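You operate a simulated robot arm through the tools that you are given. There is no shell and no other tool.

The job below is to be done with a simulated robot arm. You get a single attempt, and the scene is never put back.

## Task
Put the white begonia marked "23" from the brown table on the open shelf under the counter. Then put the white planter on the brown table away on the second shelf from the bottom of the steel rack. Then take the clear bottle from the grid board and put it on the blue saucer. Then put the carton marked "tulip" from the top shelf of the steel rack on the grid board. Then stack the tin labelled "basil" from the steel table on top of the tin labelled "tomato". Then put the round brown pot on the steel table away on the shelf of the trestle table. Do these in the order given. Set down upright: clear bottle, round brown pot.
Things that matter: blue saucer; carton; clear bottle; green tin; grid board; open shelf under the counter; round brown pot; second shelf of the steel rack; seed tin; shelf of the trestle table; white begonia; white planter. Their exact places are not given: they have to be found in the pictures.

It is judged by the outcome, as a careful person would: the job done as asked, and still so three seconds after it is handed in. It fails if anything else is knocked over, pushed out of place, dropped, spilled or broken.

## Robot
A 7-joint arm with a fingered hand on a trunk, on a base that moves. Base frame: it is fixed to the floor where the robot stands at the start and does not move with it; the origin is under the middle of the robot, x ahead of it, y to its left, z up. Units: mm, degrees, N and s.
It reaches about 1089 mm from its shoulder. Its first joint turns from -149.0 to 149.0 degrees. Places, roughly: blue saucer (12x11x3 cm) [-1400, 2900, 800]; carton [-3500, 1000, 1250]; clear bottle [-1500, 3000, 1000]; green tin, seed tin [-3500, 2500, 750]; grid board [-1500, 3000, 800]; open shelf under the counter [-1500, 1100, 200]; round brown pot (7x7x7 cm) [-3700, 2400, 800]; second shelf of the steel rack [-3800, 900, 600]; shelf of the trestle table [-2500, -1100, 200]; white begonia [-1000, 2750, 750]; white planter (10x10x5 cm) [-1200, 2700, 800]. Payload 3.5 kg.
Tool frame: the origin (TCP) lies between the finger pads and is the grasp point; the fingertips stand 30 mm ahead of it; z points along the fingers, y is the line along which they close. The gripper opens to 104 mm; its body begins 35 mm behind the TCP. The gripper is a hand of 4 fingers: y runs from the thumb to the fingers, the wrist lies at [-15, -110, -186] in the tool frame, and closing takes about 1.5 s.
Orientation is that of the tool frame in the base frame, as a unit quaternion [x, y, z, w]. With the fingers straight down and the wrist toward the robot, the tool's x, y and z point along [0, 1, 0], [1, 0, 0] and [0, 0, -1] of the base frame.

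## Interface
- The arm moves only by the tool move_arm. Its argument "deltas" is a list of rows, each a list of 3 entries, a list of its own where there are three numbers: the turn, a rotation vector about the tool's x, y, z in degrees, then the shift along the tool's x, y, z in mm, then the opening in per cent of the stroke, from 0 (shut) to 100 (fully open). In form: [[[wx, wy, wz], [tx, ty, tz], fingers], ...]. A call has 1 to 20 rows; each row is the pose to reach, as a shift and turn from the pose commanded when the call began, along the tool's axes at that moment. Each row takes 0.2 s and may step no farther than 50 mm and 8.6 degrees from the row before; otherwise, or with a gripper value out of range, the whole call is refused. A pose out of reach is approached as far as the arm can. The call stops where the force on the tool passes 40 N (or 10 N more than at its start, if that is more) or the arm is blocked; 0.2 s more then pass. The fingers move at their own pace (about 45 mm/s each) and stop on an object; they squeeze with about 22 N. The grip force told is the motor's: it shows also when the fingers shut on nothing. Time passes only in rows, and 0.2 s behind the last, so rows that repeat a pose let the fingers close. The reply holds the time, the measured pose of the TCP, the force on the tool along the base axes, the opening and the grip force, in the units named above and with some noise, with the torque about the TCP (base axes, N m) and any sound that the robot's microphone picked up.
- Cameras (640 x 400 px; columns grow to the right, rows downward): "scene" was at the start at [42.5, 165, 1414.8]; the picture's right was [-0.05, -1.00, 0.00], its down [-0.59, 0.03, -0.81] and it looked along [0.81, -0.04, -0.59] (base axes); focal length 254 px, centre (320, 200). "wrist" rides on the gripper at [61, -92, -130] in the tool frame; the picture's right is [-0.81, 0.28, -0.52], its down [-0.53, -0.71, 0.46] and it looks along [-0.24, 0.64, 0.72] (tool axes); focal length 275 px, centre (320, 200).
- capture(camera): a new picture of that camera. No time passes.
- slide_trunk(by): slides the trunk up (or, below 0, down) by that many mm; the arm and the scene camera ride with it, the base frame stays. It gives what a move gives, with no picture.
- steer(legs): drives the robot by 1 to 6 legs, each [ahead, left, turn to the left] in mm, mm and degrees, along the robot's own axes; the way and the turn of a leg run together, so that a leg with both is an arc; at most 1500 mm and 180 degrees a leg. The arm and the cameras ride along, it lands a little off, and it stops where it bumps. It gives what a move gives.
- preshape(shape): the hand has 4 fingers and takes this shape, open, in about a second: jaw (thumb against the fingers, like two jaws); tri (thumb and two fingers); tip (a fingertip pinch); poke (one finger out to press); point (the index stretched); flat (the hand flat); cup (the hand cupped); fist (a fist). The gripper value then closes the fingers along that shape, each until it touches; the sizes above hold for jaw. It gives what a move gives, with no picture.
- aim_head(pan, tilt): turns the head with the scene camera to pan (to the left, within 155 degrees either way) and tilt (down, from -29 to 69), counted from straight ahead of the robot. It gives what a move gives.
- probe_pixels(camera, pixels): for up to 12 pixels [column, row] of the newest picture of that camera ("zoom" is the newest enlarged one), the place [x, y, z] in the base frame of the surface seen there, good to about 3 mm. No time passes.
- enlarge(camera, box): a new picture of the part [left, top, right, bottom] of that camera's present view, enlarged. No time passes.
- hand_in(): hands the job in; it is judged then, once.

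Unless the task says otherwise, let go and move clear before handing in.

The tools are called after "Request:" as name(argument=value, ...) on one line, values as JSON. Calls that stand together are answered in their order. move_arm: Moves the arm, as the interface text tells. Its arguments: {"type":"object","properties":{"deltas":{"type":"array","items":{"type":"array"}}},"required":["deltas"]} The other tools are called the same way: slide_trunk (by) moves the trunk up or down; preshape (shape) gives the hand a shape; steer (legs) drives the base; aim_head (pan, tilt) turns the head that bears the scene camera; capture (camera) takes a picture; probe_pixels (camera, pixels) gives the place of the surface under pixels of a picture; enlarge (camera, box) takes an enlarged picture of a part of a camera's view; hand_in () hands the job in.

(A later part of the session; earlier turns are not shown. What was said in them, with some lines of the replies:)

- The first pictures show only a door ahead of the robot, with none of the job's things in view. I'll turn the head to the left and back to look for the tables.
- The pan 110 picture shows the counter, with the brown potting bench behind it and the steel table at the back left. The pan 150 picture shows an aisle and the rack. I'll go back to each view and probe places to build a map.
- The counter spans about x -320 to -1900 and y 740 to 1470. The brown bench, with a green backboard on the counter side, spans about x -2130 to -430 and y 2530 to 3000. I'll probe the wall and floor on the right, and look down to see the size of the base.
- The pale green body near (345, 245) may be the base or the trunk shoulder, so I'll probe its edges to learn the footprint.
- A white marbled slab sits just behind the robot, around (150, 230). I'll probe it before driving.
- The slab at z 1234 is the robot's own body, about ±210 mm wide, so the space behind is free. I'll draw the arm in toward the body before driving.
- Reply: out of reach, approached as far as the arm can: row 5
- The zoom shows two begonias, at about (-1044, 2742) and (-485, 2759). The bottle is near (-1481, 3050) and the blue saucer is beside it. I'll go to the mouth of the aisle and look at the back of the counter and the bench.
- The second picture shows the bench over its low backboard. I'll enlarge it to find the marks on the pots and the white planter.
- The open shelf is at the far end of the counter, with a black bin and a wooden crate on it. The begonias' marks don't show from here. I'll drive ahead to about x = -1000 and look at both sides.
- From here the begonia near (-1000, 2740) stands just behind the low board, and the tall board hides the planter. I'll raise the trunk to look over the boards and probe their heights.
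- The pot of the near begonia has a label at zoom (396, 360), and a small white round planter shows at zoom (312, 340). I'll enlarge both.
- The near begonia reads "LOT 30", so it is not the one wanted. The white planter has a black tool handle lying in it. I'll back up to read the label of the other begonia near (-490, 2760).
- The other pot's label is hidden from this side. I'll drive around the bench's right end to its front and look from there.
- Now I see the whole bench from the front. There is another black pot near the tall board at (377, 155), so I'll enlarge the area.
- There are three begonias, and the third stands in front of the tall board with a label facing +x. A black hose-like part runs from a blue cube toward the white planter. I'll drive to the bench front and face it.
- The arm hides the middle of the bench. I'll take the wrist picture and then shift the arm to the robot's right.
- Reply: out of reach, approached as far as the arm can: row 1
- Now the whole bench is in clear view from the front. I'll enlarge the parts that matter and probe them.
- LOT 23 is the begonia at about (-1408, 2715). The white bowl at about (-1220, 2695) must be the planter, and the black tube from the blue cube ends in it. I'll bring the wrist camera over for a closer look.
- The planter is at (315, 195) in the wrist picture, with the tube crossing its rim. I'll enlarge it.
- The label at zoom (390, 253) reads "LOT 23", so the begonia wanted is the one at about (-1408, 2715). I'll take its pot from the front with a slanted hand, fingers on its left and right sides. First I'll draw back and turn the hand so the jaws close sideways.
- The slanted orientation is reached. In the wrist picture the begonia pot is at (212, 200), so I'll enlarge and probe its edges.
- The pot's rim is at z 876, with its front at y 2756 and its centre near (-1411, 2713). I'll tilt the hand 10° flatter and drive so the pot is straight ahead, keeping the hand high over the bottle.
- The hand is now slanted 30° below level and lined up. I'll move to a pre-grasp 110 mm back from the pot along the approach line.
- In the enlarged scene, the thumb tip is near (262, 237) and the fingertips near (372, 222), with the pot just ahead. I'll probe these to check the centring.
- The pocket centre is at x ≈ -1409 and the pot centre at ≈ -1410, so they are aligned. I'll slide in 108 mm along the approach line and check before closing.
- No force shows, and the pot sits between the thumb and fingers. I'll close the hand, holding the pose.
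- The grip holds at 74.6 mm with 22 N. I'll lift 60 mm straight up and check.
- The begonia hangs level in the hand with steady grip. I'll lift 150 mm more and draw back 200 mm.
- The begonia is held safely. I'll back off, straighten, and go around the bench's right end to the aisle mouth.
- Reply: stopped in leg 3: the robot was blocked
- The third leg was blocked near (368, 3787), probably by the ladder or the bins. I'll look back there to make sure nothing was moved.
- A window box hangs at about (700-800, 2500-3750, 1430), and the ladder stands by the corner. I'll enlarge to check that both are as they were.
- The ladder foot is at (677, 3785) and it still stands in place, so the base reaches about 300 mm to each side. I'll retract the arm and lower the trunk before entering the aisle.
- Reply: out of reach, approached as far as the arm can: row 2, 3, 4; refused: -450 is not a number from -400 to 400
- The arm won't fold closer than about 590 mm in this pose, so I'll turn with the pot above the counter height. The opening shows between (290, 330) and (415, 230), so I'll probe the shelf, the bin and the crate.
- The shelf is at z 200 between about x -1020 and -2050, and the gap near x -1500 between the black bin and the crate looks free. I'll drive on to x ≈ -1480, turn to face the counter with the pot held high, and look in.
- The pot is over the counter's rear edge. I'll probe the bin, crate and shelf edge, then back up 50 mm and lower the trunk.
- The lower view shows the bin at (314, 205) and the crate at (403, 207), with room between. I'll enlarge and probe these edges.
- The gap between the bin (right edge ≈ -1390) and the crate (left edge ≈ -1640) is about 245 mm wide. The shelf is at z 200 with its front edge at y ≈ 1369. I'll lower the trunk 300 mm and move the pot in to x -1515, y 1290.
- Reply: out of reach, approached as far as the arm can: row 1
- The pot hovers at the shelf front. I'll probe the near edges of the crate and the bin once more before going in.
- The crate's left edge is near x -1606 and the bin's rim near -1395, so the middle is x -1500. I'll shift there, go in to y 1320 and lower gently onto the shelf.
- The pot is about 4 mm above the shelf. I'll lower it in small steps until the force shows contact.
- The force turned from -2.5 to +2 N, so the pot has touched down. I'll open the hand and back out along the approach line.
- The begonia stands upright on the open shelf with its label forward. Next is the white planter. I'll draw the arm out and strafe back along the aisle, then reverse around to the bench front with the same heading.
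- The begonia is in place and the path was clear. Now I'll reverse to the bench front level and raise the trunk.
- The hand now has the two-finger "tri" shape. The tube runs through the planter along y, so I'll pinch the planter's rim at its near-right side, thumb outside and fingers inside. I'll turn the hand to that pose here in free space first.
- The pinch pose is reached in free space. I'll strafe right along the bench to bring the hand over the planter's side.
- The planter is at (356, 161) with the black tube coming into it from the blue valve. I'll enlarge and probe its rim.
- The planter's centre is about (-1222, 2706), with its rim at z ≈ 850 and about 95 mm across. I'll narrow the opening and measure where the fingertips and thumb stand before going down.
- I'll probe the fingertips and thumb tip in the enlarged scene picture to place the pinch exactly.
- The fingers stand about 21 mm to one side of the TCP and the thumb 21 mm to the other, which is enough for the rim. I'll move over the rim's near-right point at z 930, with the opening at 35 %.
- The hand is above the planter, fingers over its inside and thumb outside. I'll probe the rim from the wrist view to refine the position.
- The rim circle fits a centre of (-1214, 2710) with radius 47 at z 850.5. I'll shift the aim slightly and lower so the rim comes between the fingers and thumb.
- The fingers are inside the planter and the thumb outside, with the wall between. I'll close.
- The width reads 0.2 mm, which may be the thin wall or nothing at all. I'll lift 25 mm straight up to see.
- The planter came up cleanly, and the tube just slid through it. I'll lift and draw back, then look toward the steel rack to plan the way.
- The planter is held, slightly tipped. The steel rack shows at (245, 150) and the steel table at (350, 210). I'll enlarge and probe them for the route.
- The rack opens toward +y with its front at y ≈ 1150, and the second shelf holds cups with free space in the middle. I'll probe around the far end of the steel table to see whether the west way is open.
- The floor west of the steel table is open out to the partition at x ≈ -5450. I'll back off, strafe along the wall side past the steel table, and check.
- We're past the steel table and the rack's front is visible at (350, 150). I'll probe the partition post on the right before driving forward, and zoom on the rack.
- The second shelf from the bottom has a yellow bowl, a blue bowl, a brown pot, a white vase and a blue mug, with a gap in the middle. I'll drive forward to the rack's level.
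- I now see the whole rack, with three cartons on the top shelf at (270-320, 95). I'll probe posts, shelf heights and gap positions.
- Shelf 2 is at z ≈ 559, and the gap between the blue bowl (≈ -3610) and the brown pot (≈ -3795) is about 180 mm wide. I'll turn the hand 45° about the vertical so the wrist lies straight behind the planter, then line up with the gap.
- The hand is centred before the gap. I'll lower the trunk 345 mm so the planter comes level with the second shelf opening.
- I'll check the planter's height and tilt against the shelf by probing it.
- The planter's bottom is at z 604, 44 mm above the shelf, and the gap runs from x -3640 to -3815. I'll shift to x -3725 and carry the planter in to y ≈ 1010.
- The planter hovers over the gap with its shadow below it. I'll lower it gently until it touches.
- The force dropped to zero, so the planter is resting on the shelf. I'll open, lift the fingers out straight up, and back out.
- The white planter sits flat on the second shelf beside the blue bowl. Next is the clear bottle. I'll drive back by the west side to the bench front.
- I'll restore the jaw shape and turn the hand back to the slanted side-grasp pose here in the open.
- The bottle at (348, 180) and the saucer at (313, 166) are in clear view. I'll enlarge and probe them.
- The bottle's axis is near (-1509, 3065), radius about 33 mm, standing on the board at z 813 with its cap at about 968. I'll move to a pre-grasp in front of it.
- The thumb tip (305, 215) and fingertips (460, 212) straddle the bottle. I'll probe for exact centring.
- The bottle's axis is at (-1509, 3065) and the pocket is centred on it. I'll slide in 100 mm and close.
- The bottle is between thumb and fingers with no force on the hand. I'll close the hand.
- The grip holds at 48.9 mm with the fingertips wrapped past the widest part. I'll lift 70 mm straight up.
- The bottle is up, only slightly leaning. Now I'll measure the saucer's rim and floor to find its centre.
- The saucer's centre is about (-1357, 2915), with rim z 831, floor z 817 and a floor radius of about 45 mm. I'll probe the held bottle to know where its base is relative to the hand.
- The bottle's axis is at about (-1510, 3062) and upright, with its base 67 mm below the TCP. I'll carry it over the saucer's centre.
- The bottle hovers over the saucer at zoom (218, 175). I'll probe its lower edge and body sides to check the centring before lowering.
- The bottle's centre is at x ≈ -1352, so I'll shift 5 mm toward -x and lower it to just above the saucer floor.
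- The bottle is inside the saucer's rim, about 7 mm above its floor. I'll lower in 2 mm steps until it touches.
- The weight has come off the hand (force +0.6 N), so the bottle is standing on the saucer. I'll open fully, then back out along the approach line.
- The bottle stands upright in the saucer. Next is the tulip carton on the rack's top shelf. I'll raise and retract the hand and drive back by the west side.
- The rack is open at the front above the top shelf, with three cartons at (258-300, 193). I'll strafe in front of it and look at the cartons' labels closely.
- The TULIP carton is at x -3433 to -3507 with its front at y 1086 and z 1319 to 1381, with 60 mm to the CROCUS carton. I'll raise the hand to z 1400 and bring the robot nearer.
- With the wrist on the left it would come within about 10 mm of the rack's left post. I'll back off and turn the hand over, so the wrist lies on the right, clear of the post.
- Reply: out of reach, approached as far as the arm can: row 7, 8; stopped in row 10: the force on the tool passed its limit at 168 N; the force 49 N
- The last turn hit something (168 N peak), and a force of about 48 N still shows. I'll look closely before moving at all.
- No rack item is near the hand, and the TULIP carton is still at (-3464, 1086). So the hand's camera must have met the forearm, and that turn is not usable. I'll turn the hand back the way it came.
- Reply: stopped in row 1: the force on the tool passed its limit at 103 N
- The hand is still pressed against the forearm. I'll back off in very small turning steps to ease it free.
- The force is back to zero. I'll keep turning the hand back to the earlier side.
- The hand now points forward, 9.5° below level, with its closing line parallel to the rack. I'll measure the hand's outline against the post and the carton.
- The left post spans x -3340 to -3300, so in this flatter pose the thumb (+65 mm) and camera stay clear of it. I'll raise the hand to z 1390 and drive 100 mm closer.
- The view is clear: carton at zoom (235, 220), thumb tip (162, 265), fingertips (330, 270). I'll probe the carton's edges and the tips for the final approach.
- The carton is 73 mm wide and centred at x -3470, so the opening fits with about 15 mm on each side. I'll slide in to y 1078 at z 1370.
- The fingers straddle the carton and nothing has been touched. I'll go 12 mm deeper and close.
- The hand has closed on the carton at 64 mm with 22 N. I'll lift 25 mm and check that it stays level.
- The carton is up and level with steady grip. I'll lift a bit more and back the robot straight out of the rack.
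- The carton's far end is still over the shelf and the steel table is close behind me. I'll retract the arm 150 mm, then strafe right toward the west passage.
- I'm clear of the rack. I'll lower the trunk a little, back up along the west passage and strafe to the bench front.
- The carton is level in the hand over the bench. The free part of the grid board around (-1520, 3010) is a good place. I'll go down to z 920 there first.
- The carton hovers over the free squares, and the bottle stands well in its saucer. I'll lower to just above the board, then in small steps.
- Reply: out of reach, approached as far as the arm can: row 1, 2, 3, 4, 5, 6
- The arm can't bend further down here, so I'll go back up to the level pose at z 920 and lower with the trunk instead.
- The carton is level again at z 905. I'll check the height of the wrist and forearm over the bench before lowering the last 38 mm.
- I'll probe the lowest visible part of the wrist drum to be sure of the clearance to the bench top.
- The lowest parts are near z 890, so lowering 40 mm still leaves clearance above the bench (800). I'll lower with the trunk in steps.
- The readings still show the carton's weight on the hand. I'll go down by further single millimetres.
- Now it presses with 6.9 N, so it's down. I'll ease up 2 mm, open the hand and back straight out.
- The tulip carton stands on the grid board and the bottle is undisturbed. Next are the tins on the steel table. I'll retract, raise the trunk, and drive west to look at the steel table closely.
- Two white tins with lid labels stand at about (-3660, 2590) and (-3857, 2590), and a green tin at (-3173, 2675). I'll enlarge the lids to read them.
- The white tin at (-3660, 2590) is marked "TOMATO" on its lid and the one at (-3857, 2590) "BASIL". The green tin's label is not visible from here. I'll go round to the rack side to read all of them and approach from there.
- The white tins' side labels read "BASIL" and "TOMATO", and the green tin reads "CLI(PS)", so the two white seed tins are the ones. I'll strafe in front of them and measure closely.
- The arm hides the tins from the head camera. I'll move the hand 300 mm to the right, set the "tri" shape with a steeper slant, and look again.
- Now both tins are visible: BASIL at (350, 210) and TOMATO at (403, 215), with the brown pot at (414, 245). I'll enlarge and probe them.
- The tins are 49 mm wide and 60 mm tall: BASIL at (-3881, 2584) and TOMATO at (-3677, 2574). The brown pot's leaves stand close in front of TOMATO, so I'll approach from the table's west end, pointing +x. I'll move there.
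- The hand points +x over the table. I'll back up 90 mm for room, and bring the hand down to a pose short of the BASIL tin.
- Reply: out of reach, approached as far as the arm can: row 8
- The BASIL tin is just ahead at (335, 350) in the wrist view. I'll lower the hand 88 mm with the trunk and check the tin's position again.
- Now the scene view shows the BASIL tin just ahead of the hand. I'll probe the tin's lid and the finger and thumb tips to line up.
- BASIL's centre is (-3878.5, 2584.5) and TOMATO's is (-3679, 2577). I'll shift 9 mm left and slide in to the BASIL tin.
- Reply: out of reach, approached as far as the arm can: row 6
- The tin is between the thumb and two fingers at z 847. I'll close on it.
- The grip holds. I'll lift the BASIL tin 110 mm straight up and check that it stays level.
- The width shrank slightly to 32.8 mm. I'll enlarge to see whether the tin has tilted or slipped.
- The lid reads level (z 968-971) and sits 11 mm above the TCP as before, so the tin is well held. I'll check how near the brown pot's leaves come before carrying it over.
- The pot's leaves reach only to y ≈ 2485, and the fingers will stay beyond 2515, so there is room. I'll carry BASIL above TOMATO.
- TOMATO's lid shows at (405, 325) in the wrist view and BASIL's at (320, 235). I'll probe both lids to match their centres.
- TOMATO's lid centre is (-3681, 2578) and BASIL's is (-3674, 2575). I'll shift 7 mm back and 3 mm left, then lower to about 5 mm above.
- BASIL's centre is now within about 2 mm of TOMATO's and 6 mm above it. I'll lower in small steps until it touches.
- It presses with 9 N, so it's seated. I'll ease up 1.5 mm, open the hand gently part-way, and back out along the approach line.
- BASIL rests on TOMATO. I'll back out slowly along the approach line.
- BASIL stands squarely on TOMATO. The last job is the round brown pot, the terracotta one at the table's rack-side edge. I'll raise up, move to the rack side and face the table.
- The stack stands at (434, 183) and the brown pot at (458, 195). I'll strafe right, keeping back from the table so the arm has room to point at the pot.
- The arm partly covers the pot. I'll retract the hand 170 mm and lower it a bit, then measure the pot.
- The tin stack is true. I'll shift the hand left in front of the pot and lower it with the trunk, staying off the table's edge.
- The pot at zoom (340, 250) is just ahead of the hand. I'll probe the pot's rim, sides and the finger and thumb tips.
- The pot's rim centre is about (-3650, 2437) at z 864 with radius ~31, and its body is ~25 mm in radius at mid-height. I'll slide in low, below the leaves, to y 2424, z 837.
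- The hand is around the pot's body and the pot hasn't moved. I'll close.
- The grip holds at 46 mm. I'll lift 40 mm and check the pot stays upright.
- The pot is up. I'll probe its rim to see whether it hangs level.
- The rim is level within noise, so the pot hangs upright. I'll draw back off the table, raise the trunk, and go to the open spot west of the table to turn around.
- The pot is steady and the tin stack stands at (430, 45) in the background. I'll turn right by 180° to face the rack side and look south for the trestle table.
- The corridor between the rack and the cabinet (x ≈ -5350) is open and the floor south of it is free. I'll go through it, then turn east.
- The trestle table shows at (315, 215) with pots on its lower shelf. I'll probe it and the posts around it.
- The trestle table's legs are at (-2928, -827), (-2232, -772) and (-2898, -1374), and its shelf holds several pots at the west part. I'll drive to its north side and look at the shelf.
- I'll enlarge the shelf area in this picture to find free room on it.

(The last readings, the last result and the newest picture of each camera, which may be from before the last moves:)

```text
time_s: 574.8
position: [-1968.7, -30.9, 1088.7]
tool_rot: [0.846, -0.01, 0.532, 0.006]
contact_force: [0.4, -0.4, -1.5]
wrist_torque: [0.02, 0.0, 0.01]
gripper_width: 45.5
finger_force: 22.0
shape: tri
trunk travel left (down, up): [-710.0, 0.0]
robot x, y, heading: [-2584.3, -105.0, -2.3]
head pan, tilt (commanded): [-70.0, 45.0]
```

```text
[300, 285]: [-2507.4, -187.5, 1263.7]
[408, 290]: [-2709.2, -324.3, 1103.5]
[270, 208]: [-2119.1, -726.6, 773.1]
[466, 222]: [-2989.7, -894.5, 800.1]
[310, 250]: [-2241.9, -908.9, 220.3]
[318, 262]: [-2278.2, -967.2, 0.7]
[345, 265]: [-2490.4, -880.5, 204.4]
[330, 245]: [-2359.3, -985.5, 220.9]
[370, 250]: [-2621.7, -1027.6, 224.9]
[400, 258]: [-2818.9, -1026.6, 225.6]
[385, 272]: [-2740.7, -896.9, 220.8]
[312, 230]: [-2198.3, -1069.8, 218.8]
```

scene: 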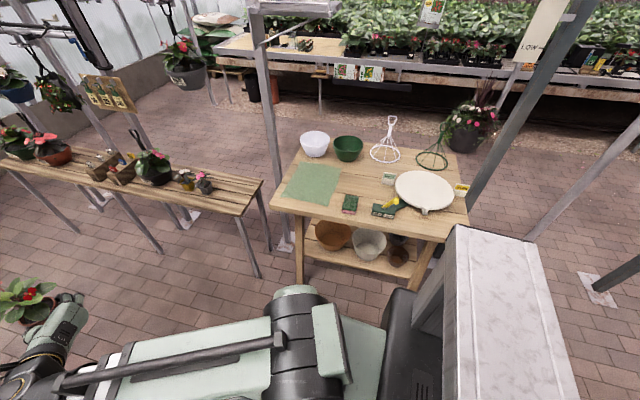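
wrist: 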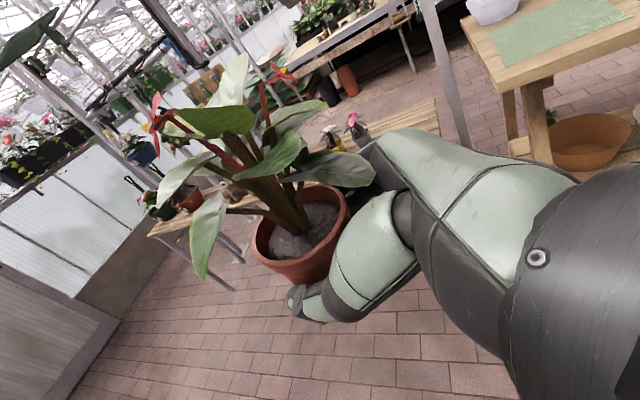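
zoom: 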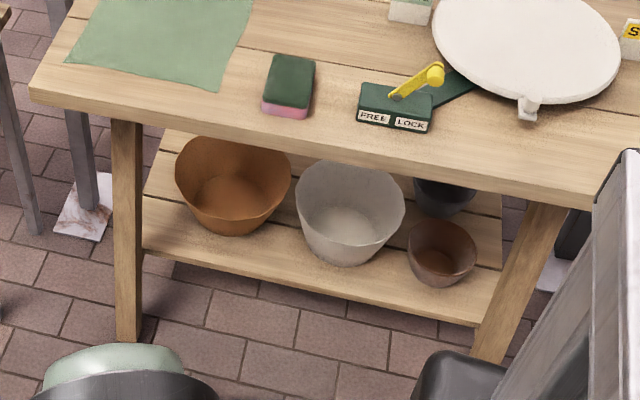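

The shelf is at z ≈ 220 with its front edge at y ≈ -880. Most pots stand in its rear and west part. I'll move back from the table, turn to face it, and lower the trunk to see under the top.

Request:
steer(legs=[[100, 190, 0], [0, 0, -88]])

Request:
slide_trunk(by=-400)

Request:
aim_head(pan=0, tilt=40)

Request:
capture(camera="scene")

```text
time_s: 580.2
position: [-2376.5, -532.0, 1089.7]
tool_rot: [0.604, -0.593, 0.38, 0.373]
contact_force: [0.1, -0.5, -1.0]
wrist_torque: [0.03, 0.01, 0.0]
gripper_width: 45.3
finger_force: 22.5
shape: tri
trunk travel left (down, up): [-710.0, 0.0]
robot x, y, heading: [-2472.9, 79.8, -89.7]
head pan, tilt (commanded): [-70.0, 45.0]
```

```text
time_s: 584.0
position: [-2375.9, -532.3, 689.6]
tool_rot: [0.604, -0.593, 0.381, 0.373]
contact_force: [-0.3, 0.3, -0.8]
wrist_torque: [0.0, -0.01, -0.03]
gripper_width: 45.5
finger_force: 21.8
shape: tri
trunk travel left (down, up): [-310.0, 400.0]
robot x, y, heading: [-2471.7, 83.2, -90.0]
head pan, tilt (commanded): [-70.0, 45.0]
```

```text
time_s: 585.5
position: [-2377.1, -531.8, 689.4]
tool_rot: [0.604, -0.593, 0.38, 0.373]
contact_force: [-0.1, 0.4, -1.6]
wrist_torque: [0.03, 0.01, -0.01]
gripper_width: 45.4
finger_force: 21.9
shape: tri
trunk travel left (down, up): [-310.0, 400.0]
robot x, y, heading: [-2477.4, 81.0, -89.6]
head pan, tilt (commanded): [0.0, 40.0]
```

```text
taken
```

scene: 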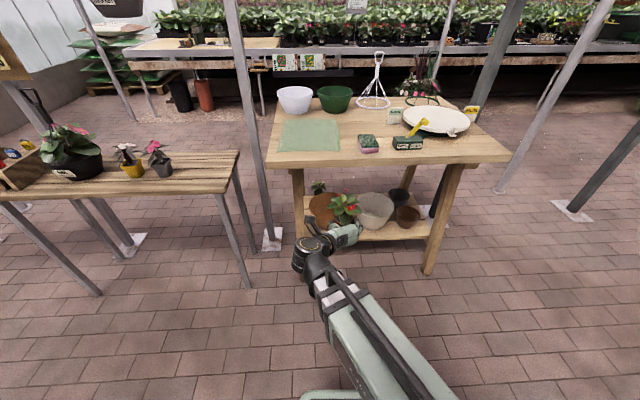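

I'll lower the trunk another 290 mm to bring the pot near shelf height and look straight under the table.

Request:
slide_trunk(by=-290)

Request:
aim_head(pan=0, tilt=32)

Request:
capture(camera="scene")

Request:
enlarge(camera="scene", box=[270, 130, 450, 260])

Request:
capture(camera="wrist")

```text
time_s: 588.4
position: [-2377.2, -531.7, 398.1]
tool_rot: [0.604, -0.593, 0.38, 0.374]
contact_force: [0.1, -0.1, -1.0]
wrist_torque: [0.03, -0.01, 0.02]
gripper_width: 45.3
finger_force: 21.9
shape: tri
trunk travel left (down, up): [-20.0, 690.0]
robot x, y, heading: [-2473.0, 81.8, -89.8]
head pan, tilt (commanded): [0.0, 40.0]
```

```text
time_s: 589.1
position: [-2375.6, -531.0, 399.4]
tool_rot: [0.604, -0.592, 0.381, 0.373]
contact_force: [0.4, 0.9, -1.8]
wrist_torque: [0.0, 0.02, -0.02]
gripper_width: 45.5
finger_force: 22.0
shape: tri
trunk travel left (down, up): [-20.0, 690.0]
robot x, y, heading: [-2473.3, 81.8, -89.8]
head pan, tilt (commanded): [0.0, 32.0]
```

```text
taken
```

scene: 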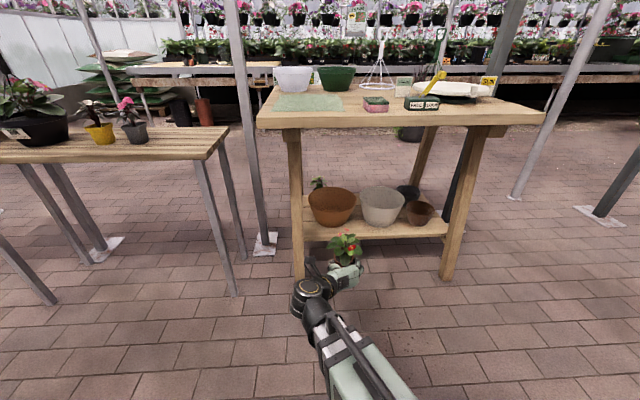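

```text
3.08 times, centred on (360, 195) of scene
```

zoom: 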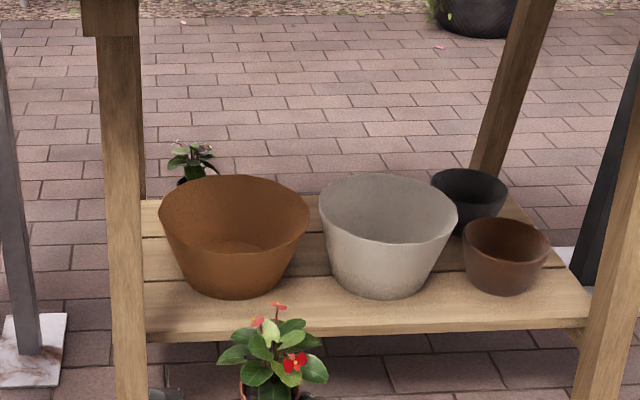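

```text
taken
```

wrist: 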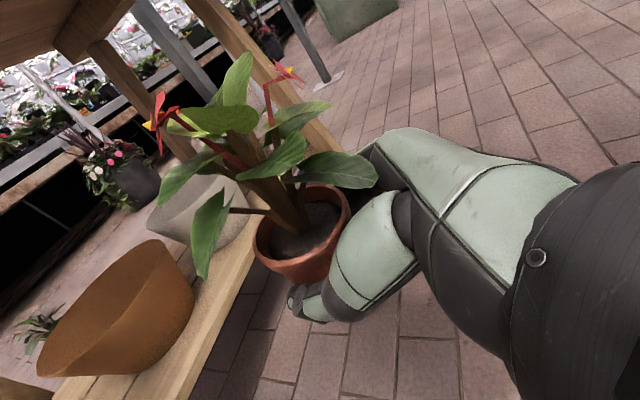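

The front board of the shelf shows free spots, for example left-front near zoom (165, 305) and between the bowls. I'll probe to size them.

Request:
probe_pixels(camera="zoom", pixels=[[155, 290], [155, 325], [240, 300], [240, 325], [312, 300], [312, 322], [445, 300], [445, 318], [560, 290], [160, 260], [312, 270], [455, 265]])

Request:
probe_pixels(camera="zoom", pixels=[[235, 290], [175, 225], [300, 225], [385, 290], [325, 220], [452, 220], [503, 285], [470, 240], [548, 240], [125, 300], [190, 200], [600, 260]])

```text
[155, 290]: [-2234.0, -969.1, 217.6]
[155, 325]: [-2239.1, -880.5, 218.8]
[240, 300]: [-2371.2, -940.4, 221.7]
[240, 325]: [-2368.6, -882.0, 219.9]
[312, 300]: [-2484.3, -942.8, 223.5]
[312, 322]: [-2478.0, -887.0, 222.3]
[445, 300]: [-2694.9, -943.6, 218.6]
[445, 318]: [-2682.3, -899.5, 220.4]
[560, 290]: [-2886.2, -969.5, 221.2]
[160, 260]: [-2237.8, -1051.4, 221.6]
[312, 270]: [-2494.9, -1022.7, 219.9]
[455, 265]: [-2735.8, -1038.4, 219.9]
```

```text
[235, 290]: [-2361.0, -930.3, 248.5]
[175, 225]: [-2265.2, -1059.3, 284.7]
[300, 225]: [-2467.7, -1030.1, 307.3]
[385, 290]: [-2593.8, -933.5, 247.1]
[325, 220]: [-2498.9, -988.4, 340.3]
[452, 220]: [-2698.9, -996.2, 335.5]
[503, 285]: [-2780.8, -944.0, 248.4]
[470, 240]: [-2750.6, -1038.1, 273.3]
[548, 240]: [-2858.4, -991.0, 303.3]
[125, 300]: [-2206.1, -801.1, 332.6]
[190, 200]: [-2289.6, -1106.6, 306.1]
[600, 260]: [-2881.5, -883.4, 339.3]
```

The candidate is the front of the gap between the brown and white bowls, around (-2480, -915). I'll enlarge there to measure the bowls' rims.

Request:
enlarge(camera="scene", box=[300, 175, 450, 245])

Request:
probe_pixels(camera="zoom", pixels=[[150, 195], [100, 185], [205, 175], [232, 130], [40, 130], [150, 230], [350, 190], [290, 170], [400, 185], [440, 130], [258, 120], [350, 225]])

```text
4.27 times, centred on (375, 210) of scene
```

zoom: 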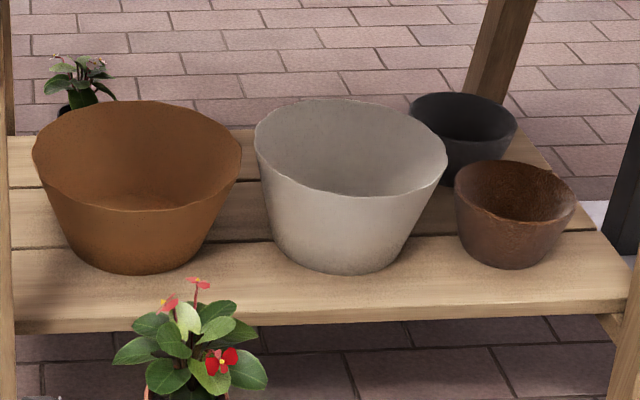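

```text
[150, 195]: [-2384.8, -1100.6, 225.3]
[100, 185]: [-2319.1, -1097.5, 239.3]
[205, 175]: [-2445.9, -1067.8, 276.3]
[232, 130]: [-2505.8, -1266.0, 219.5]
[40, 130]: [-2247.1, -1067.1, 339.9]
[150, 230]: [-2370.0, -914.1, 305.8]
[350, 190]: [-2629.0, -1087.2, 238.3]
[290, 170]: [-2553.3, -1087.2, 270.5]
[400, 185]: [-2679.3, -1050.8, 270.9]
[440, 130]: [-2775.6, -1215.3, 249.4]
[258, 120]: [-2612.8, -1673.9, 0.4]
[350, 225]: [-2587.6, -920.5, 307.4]
```

The clearest spot is in front of the gap between the brown and white bowls, at about (-2495, -908), with about 50 mm to each rim. I'll drive forward 150 mm and right 119 mm to line up.

Request:
steer(legs=[[150, -119, 0]])

Request:
capture(camera="scene")

Request:
enlarge(camera="scene", box=[270, 150, 450, 280])

Request:
capture(camera="wrist")

```text
time_s: 590.6
position: [-2495.9, -681.0, 398.2]
tool_rot: [0.604, -0.593, 0.379, 0.374]
contact_force: [0.9, 0.5, -1.4]
wrist_torque: [0.03, 0.01, 0.03]
gripper_width: 45.5
finger_force: 22.2
shape: tri
trunk travel left (down, up): [-20.0, 690.0]
robot x, y, heading: [-2590.3, -70.9, -89.9]
head pan, tilt (commanded): [0.0, 32.0]
```

```text
taken
```

scene: 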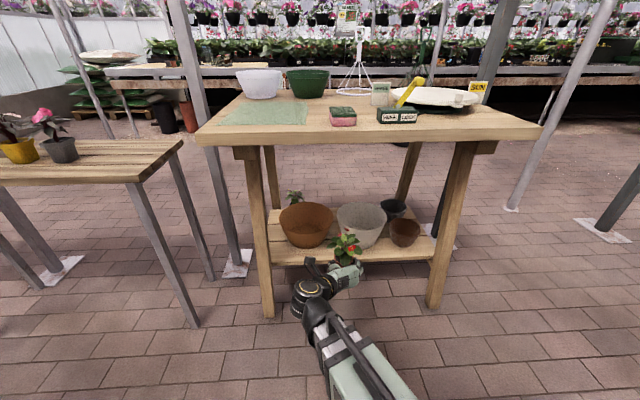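

```text
3.08 times, centred on (360, 215) of scene
```

zoom: 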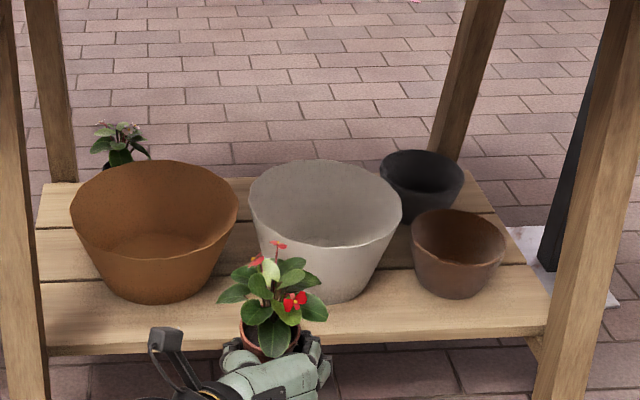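

```text
taken
```

wrist: 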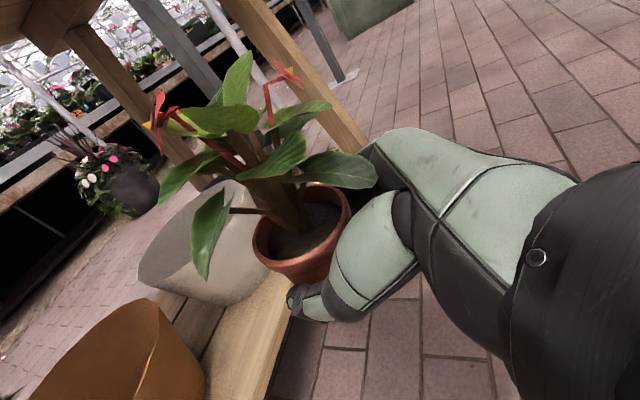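

The pot is lined up with the gap (between x -2482 and -2496). I'll bring it down and forward to the shelf's front edge first.

Request:
move_arm(deltas=[[[0, 0, 0], [-9, -0.8, 37], 0], [[0, 0, 0], [-18, -1.6, 75], 0], [[0, 0, 0], [-27.6, -2.4, 112], 0], [[0, 0, 0], [-36.8, -3.2, 149.7], 0]])

Request:
capture(camera="wrist")

Request:
enlarge(camera="scene", box=[270, 150, 450, 280])

Request:
probe_pixels(camera="zoom", pixels=[[155, 270], [325, 280], [230, 200], [260, 200], [270, 300], [200, 330], [300, 320]])

```text
time_s: 591.6
position: [-2488.4, -801.5, 300.5]
tool_rot: [0.604, -0.593, 0.38, 0.373]
contact_force: [-0.2, 0.3, -0.8]
wrist_torque: [0.05, 0.03, 0.03]
gripper_width: 45.4
finger_force: 22.3
shape: tri
trunk travel left (down, up): [-20.0, 690.0]
robot x, y, heading: [-2591.0, -73.2, -89.9]
head pan, tilt (commanded): [0.0, 32.0]
```

```text
taken
```

wrist: 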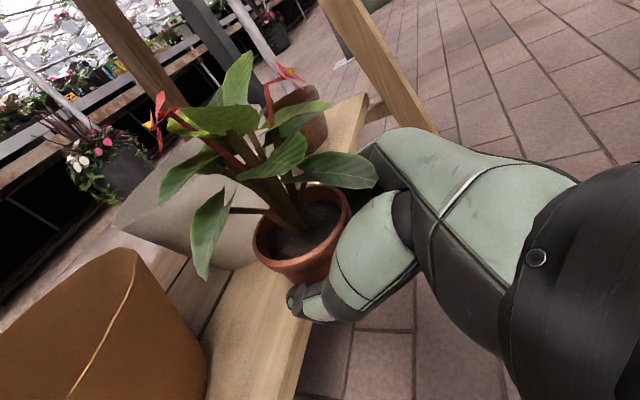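

```text
3.08 times, centred on (360, 215) of scene
```

zoom: 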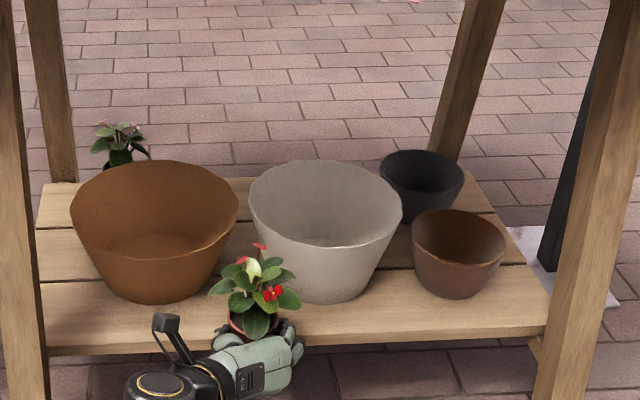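

```text
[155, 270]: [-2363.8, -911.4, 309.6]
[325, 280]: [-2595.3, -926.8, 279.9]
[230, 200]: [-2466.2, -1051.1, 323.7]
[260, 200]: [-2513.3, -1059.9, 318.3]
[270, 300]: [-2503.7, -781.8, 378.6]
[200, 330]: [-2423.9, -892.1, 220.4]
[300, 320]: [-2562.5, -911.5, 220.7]
```

The pot is just in front of the shelf with clear lines to both bowls. I'll move in to y ≈ -894 with the pot's base about 17 mm above the shelf.

Request:
move_arm(deltas=[[[0, 0, 0], [4, 1, 24], 0], [[0, 0, 0], [8.5, 2, 48], 0], [[0, 0, 0], [13, 2.8, 72], 0], [[0, 0, 0], [16.9, 3.5, 95], 0]])

Request:
capture(camera="wrist")

Request:
enlarge(camera="scene", box=[270, 150, 450, 280])

```text
time_s: 592.6
position: [-2490.2, -892.3, 275.2]
tool_rot: [0.604, -0.593, 0.38, 0.374]
contact_force: [0.0, -0.3, -1.0]
wrist_torque: [-0.01, 0.0, 0.02]
gripper_width: 45.3
finger_force: 21.4
shape: tri
trunk travel left (down, up): [-20.0, 690.0]
robot x, y, heading: [-2587.7, -67.0, -89.8]
head pan, tilt (commanded): [0.0, 32.0]
```

```text
taken
```

wrist: 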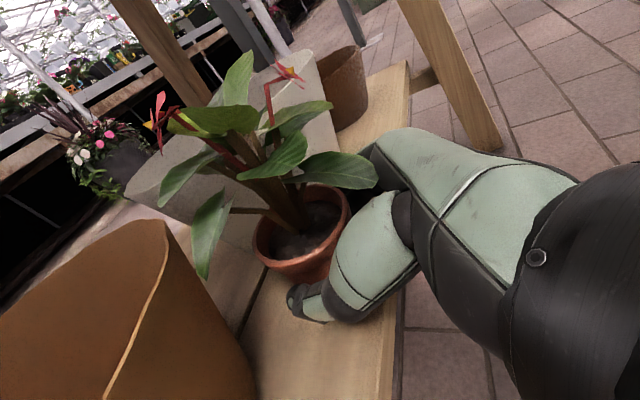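

```text
3.08 times, centred on (360, 215) of scene
```

zoom: 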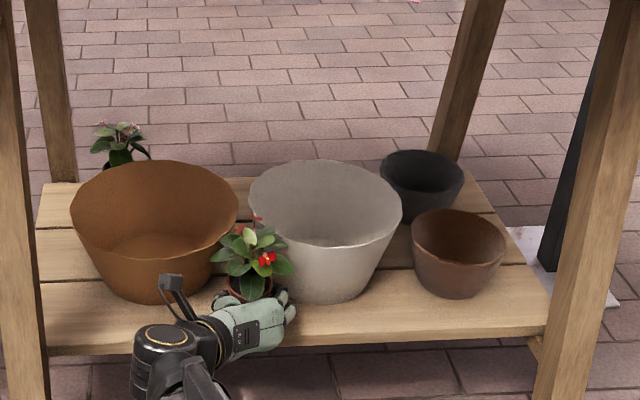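

The bowls haven't moved and the pot is between and in front of them. I'll probe the pot's rim and the bowls' near walls for the clearance.

Request:
enlarge(camera="scene", box=[310, 205, 380, 255])

Request:
probe_pixels(camera="zoom", pixels=[[165, 215], [245, 225], [205, 260], [120, 180], [300, 200], [280, 260], [130, 230], [190, 290], [260, 300]])

Request:
probe_pixels(camera="wrist", pixels=[[258, 250], [345, 215], [300, 285], [325, 195], [230, 240], [200, 330], [280, 290], [265, 225], [320, 280]])

```text
8.00 times, centred on (345, 230) of scene
```

zoom: 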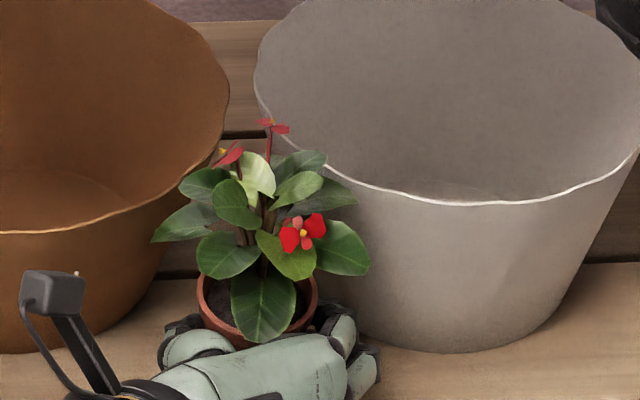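

```text
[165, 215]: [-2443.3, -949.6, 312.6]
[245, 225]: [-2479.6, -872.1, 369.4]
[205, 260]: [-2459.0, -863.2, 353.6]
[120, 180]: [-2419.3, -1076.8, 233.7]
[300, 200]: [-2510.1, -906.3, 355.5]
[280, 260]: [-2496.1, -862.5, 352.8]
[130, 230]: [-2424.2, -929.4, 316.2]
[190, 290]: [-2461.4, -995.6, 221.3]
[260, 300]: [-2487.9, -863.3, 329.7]
```

```text
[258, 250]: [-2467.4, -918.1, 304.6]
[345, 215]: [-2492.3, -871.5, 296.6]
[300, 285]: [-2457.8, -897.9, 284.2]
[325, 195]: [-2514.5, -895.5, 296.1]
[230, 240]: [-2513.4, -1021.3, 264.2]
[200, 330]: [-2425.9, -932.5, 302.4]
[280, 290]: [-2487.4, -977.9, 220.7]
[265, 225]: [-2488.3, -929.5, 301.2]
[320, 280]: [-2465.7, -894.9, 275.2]
```

The pot's centre is at (-2490, -900), with the nearest bowl wall about 40 mm from its rim. I'll lower it in small steps onto the shelf.

Request:
move_arm(deltas=[[[0, 0, 0], [-4.5, 0, 2.2], 0], [[0, 0, 0], [-9, 0, 4.3], 0], [[0, 0, 0], [-12.6, 0, 6], 0]])

Request:
move_arm(deltas=[[[0, 0, 0], [-0.9, 0, 0.4], 0], [[0, 0, 0], [-1.8, 0, 0.9], 0]])

```text
time_s: 593.4
position: [-2490.2, -893.1, 261.7]
tool_rot: [0.603, -0.594, 0.38, 0.373]
contact_force: [0.5, 1.1, -0.8]
wrist_torque: [0.03, 0.02, 0.0]
gripper_width: 45.2
finger_force: 22.3
shape: tri
trunk travel left (down, up): [-20.0, 690.0]
robot x, y, heading: [-2587.8, -69.5, -89.8]
head pan, tilt (commanded): [0.0, 32.0]
```

```text
time_s: 594.0
position: [-2491.3, -893.4, 259.9]
tool_rot: [0.604, -0.593, 0.38, 0.373]
contact_force: [0.3, 0.3, 0.0]
wrist_torque: [0.02, 0.02, 0.03]
gripper_width: 45.4
finger_force: 22.3
shape: tri
trunk travel left (down, up): [-20.0, 690.0]
robot x, y, heading: [-2590.1, -66.8, -89.9]
head pan, tilt (commanded): [0.0, 32.0]
```

Request:
move_arm(deltas=[[[0, 0, 0], [-0.9, 0, 0.4], 0], [[0, 0, 0], [-1.8, 0, 0.9], 0]])

```text
time_s: 594.6
position: [-2490.4, -893.5, 258.1]
tool_rot: [0.603, -0.593, 0.38, 0.374]
contact_force: [-0.7, -0.6, 3.2]
wrist_torque: [0.0, 0.03, -0.02]
gripper_width: 45.6
finger_force: 21.8
shape: tri
trunk travel left (down, up): [-20.0, 690.0]
robot x, y, heading: [-2589.7, -73.3, -90.1]
head pan, tilt (commanded): [0.0, 32.0]
```

The force shows +3.2 N, so the pot is standing on the shelf. I'll open the hand gently and back out.

Request:
move_arm(deltas=[[[0, 0, 0], [0, 0, 0], 48], [[0, 0, 0], [0, 0, 0], 58], [[0, 0, 0], [0, 0, 0], 70], [[0, 0, 0], [0, 0, 0], 82], [[0, 0, 0], [0, 0, 0], 82], [[0, 0, 0], [0, 0, 0], 82]])

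Request:
capture(camera="wrist")

Request:
enlarge(camera="scene", box=[310, 205, 380, 255])

```text
time_s: 596.0
position: [-2492.2, -893.3, 257.3]
tool_rot: [0.604, -0.594, 0.379, 0.372]
contact_force: [-0.4, -0.1, -0.2]
wrist_torque: [0.02, 0.02, -0.02]
gripper_width: 85.1
finger_force: 0.1
shape: tri
trunk travel left (down, up): [-20.0, 690.0]
robot x, y, heading: [-2589.1, -70.2, -89.8]
head pan, tilt (commanded): [0.0, 32.0]
```

```text
taken
```

wrist: 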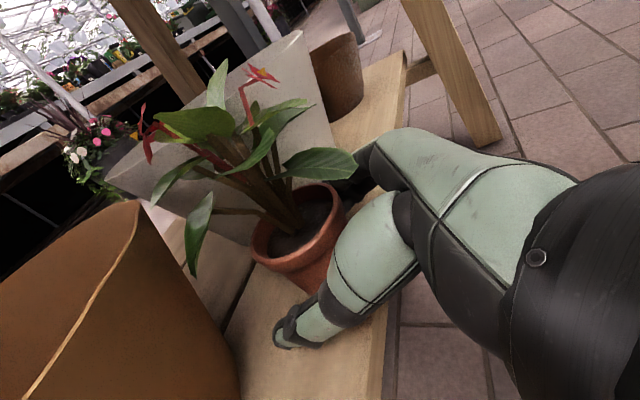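

```text
8.00 times, centred on (345, 230) of scene
```

zoom: 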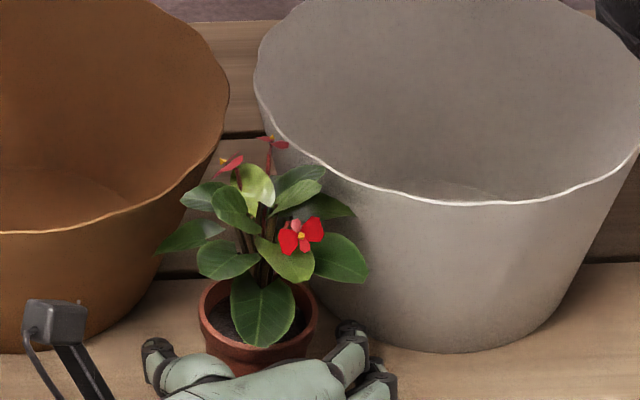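

The pot stands free on the shelf. I'll back out slowly along the approach line.

Request:
move_arm(deltas=[[[0, 0, 0], [0, 0, -8], 82], [[0, 0, 0], [0, 0, -18], 82], [[0, 0, 0], [0, 0, -32], 82], [[0, 0, 0], [0, 0, -52], 82], [[0, 0, 0], [0, 0, -80], 82], [[0, 0, 0], [0, 0, -115], 82], [[0, 0, 0], [0, 0, -150], 82]])

Request:
capture(camera="wrist")

Request:
capture(camera="scene")

Request:
enlarge(camera="scene", box=[310, 205, 380, 255])

```text
time_s: 597.6
position: [-2494.3, -757.5, 325.1]
tool_rot: [0.603, -0.593, 0.381, 0.374]
contact_force: [0.9, 0.2, 0.1]
wrist_torque: [0.01, -0.02, 0.03]
gripper_width: 85.0
finger_force: 0.1
shape: tri
trunk travel left (down, up): [-20.0, 690.0]
robot x, y, heading: [-2591.3, -68.5, -89.9]
head pan, tilt (commanded): [0.0, 32.0]
```

```text
taken
```

wrist: 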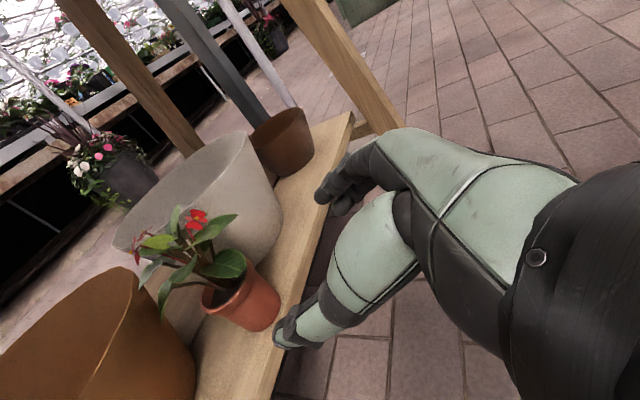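

```text
taken
```

scene: 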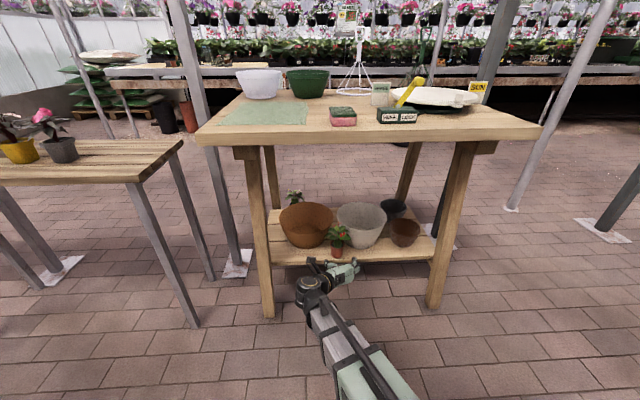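

```text
8.00 times, centred on (345, 230) of scene
```

zoom: 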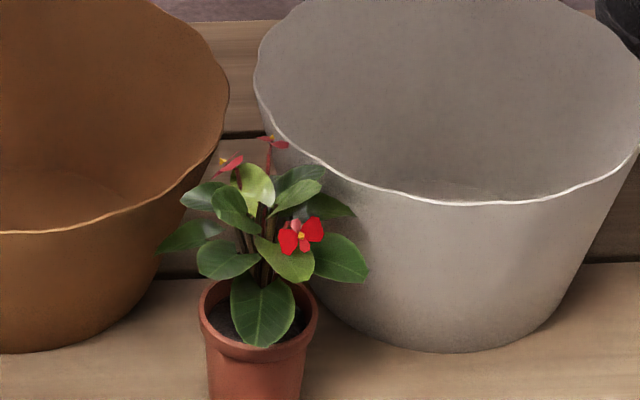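

The pot stands upright on the trestle shelf. I'll check its base against the shelf's front edge, then move the arm clear.

Request:
enlarge(camera="scene", box=[315, 220, 375, 270])

Request:
probe_pixels(camera="zoom", pixels=[[245, 270], [245, 290], [245, 310], [215, 300], [280, 300], [190, 330], [150, 300], [310, 330], [205, 225], [300, 225]])

Request:
enlarge(camera="wrist", box=[120, 190, 320, 360])

```text
8.00 times, centred on (345, 245) of scene
```

zoom: 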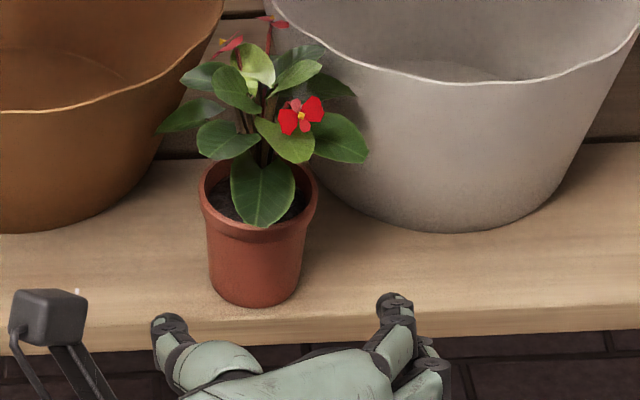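

```text
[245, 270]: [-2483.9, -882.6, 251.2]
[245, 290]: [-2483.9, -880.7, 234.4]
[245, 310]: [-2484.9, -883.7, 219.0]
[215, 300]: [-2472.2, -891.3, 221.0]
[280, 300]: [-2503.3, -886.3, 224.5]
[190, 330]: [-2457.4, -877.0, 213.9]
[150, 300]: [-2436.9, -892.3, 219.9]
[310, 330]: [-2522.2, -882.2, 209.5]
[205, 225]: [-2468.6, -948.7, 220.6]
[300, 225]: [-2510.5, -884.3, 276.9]
```

```text
2.35 times, centred on (220, 275) of wrist
```

zoom: 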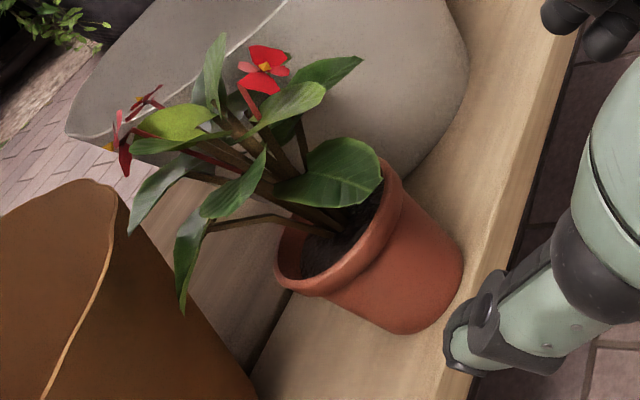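

The pot's whole base rests on the shelf, with its front at y ≈ -886 against the edge at -877. I'll back the robot away to be clear and take a last look.

Request:
steer(legs=[[-250, 0, 0]])

Request:
capture(camera="scene")

Request:
enlarge(camera="scene", box=[270, 130, 450, 250])

```text
time_s: 599.4
position: [-2496.7, -508.9, 324.6]
tool_rot: [0.604, -0.593, 0.38, 0.374]
contact_force: [-0.4, -0.6, 0.4]
wrist_torque: [-0.03, -0.02, 0.01]
gripper_width: 85.1
finger_force: 0.1
shape: tri
trunk travel left (down, up): [-20.0, 690.0]
robot x, y, heading: [-2591.6, 182.6, -90.0]
head pan, tilt (commanded): [0.0, 32.0]
```

```text
taken
```

scene: 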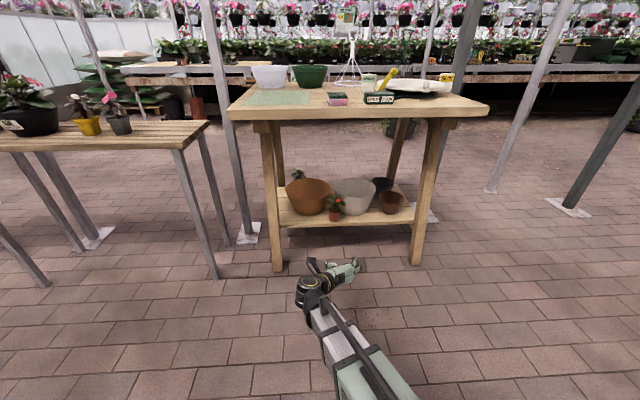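

```text
3.33 times, centred on (360, 190) of scene
```

zoom: 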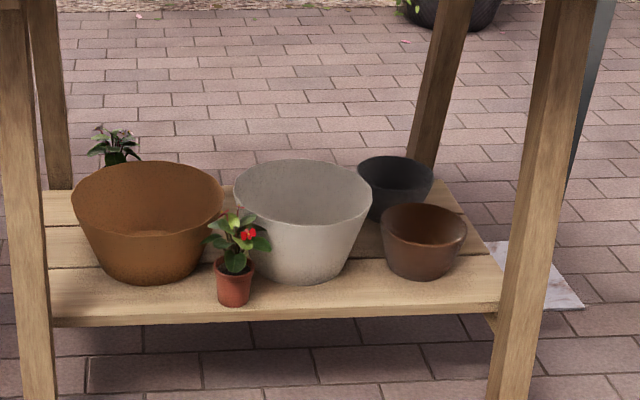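

The pot stands upright on the trestle shelf with the other bowls undisturbed, the hand is empty and clear, and all six placements were seen in place when last viewed. I'm handing the job in.

Request:
hand_in()

```text
The job is handed in.
```

I did all six jobs in the order you gave and handed the work in. Each item was in place when I last saw it:

1. **White begonia, lot 23:** it stands upright on the open shelf under the counter, between the black bin and the bulb crate.
2. **White planter:** it sits flat on the second shelf from the bottom of the steel rack, beside the blue bowl. The black tube that ran into it stayed on the brown table.
3. **Clear bottle:** it stands upright in the blue saucer on the grid board.
4. **Tulip carton:** it is on the free squares of the grid board.
5. **Basil tin:** it is stacked squarely on the tomato tin on the steel table.
6. **Round brown pot:** it stands upright on the trestle table's shelf, in front of the brown and white bowls. Its whole base is on the shelf, but the front is only about 10 mm from the edge.

There were two contacts along the way:
- **Ladder:** the robot's base stopped against something near the corner, most likely the ladder's foot. The ladder was still standing in place when I looked back.
- **Arm against itself:** while I was turning the hand at the rack, it pressed hard against something, peaking at 168 N. I think it was the arm's own forearm, because nothing else was within reach and nothing on the rack had moved.

I did not go back for one last look at the first five items before handing in.
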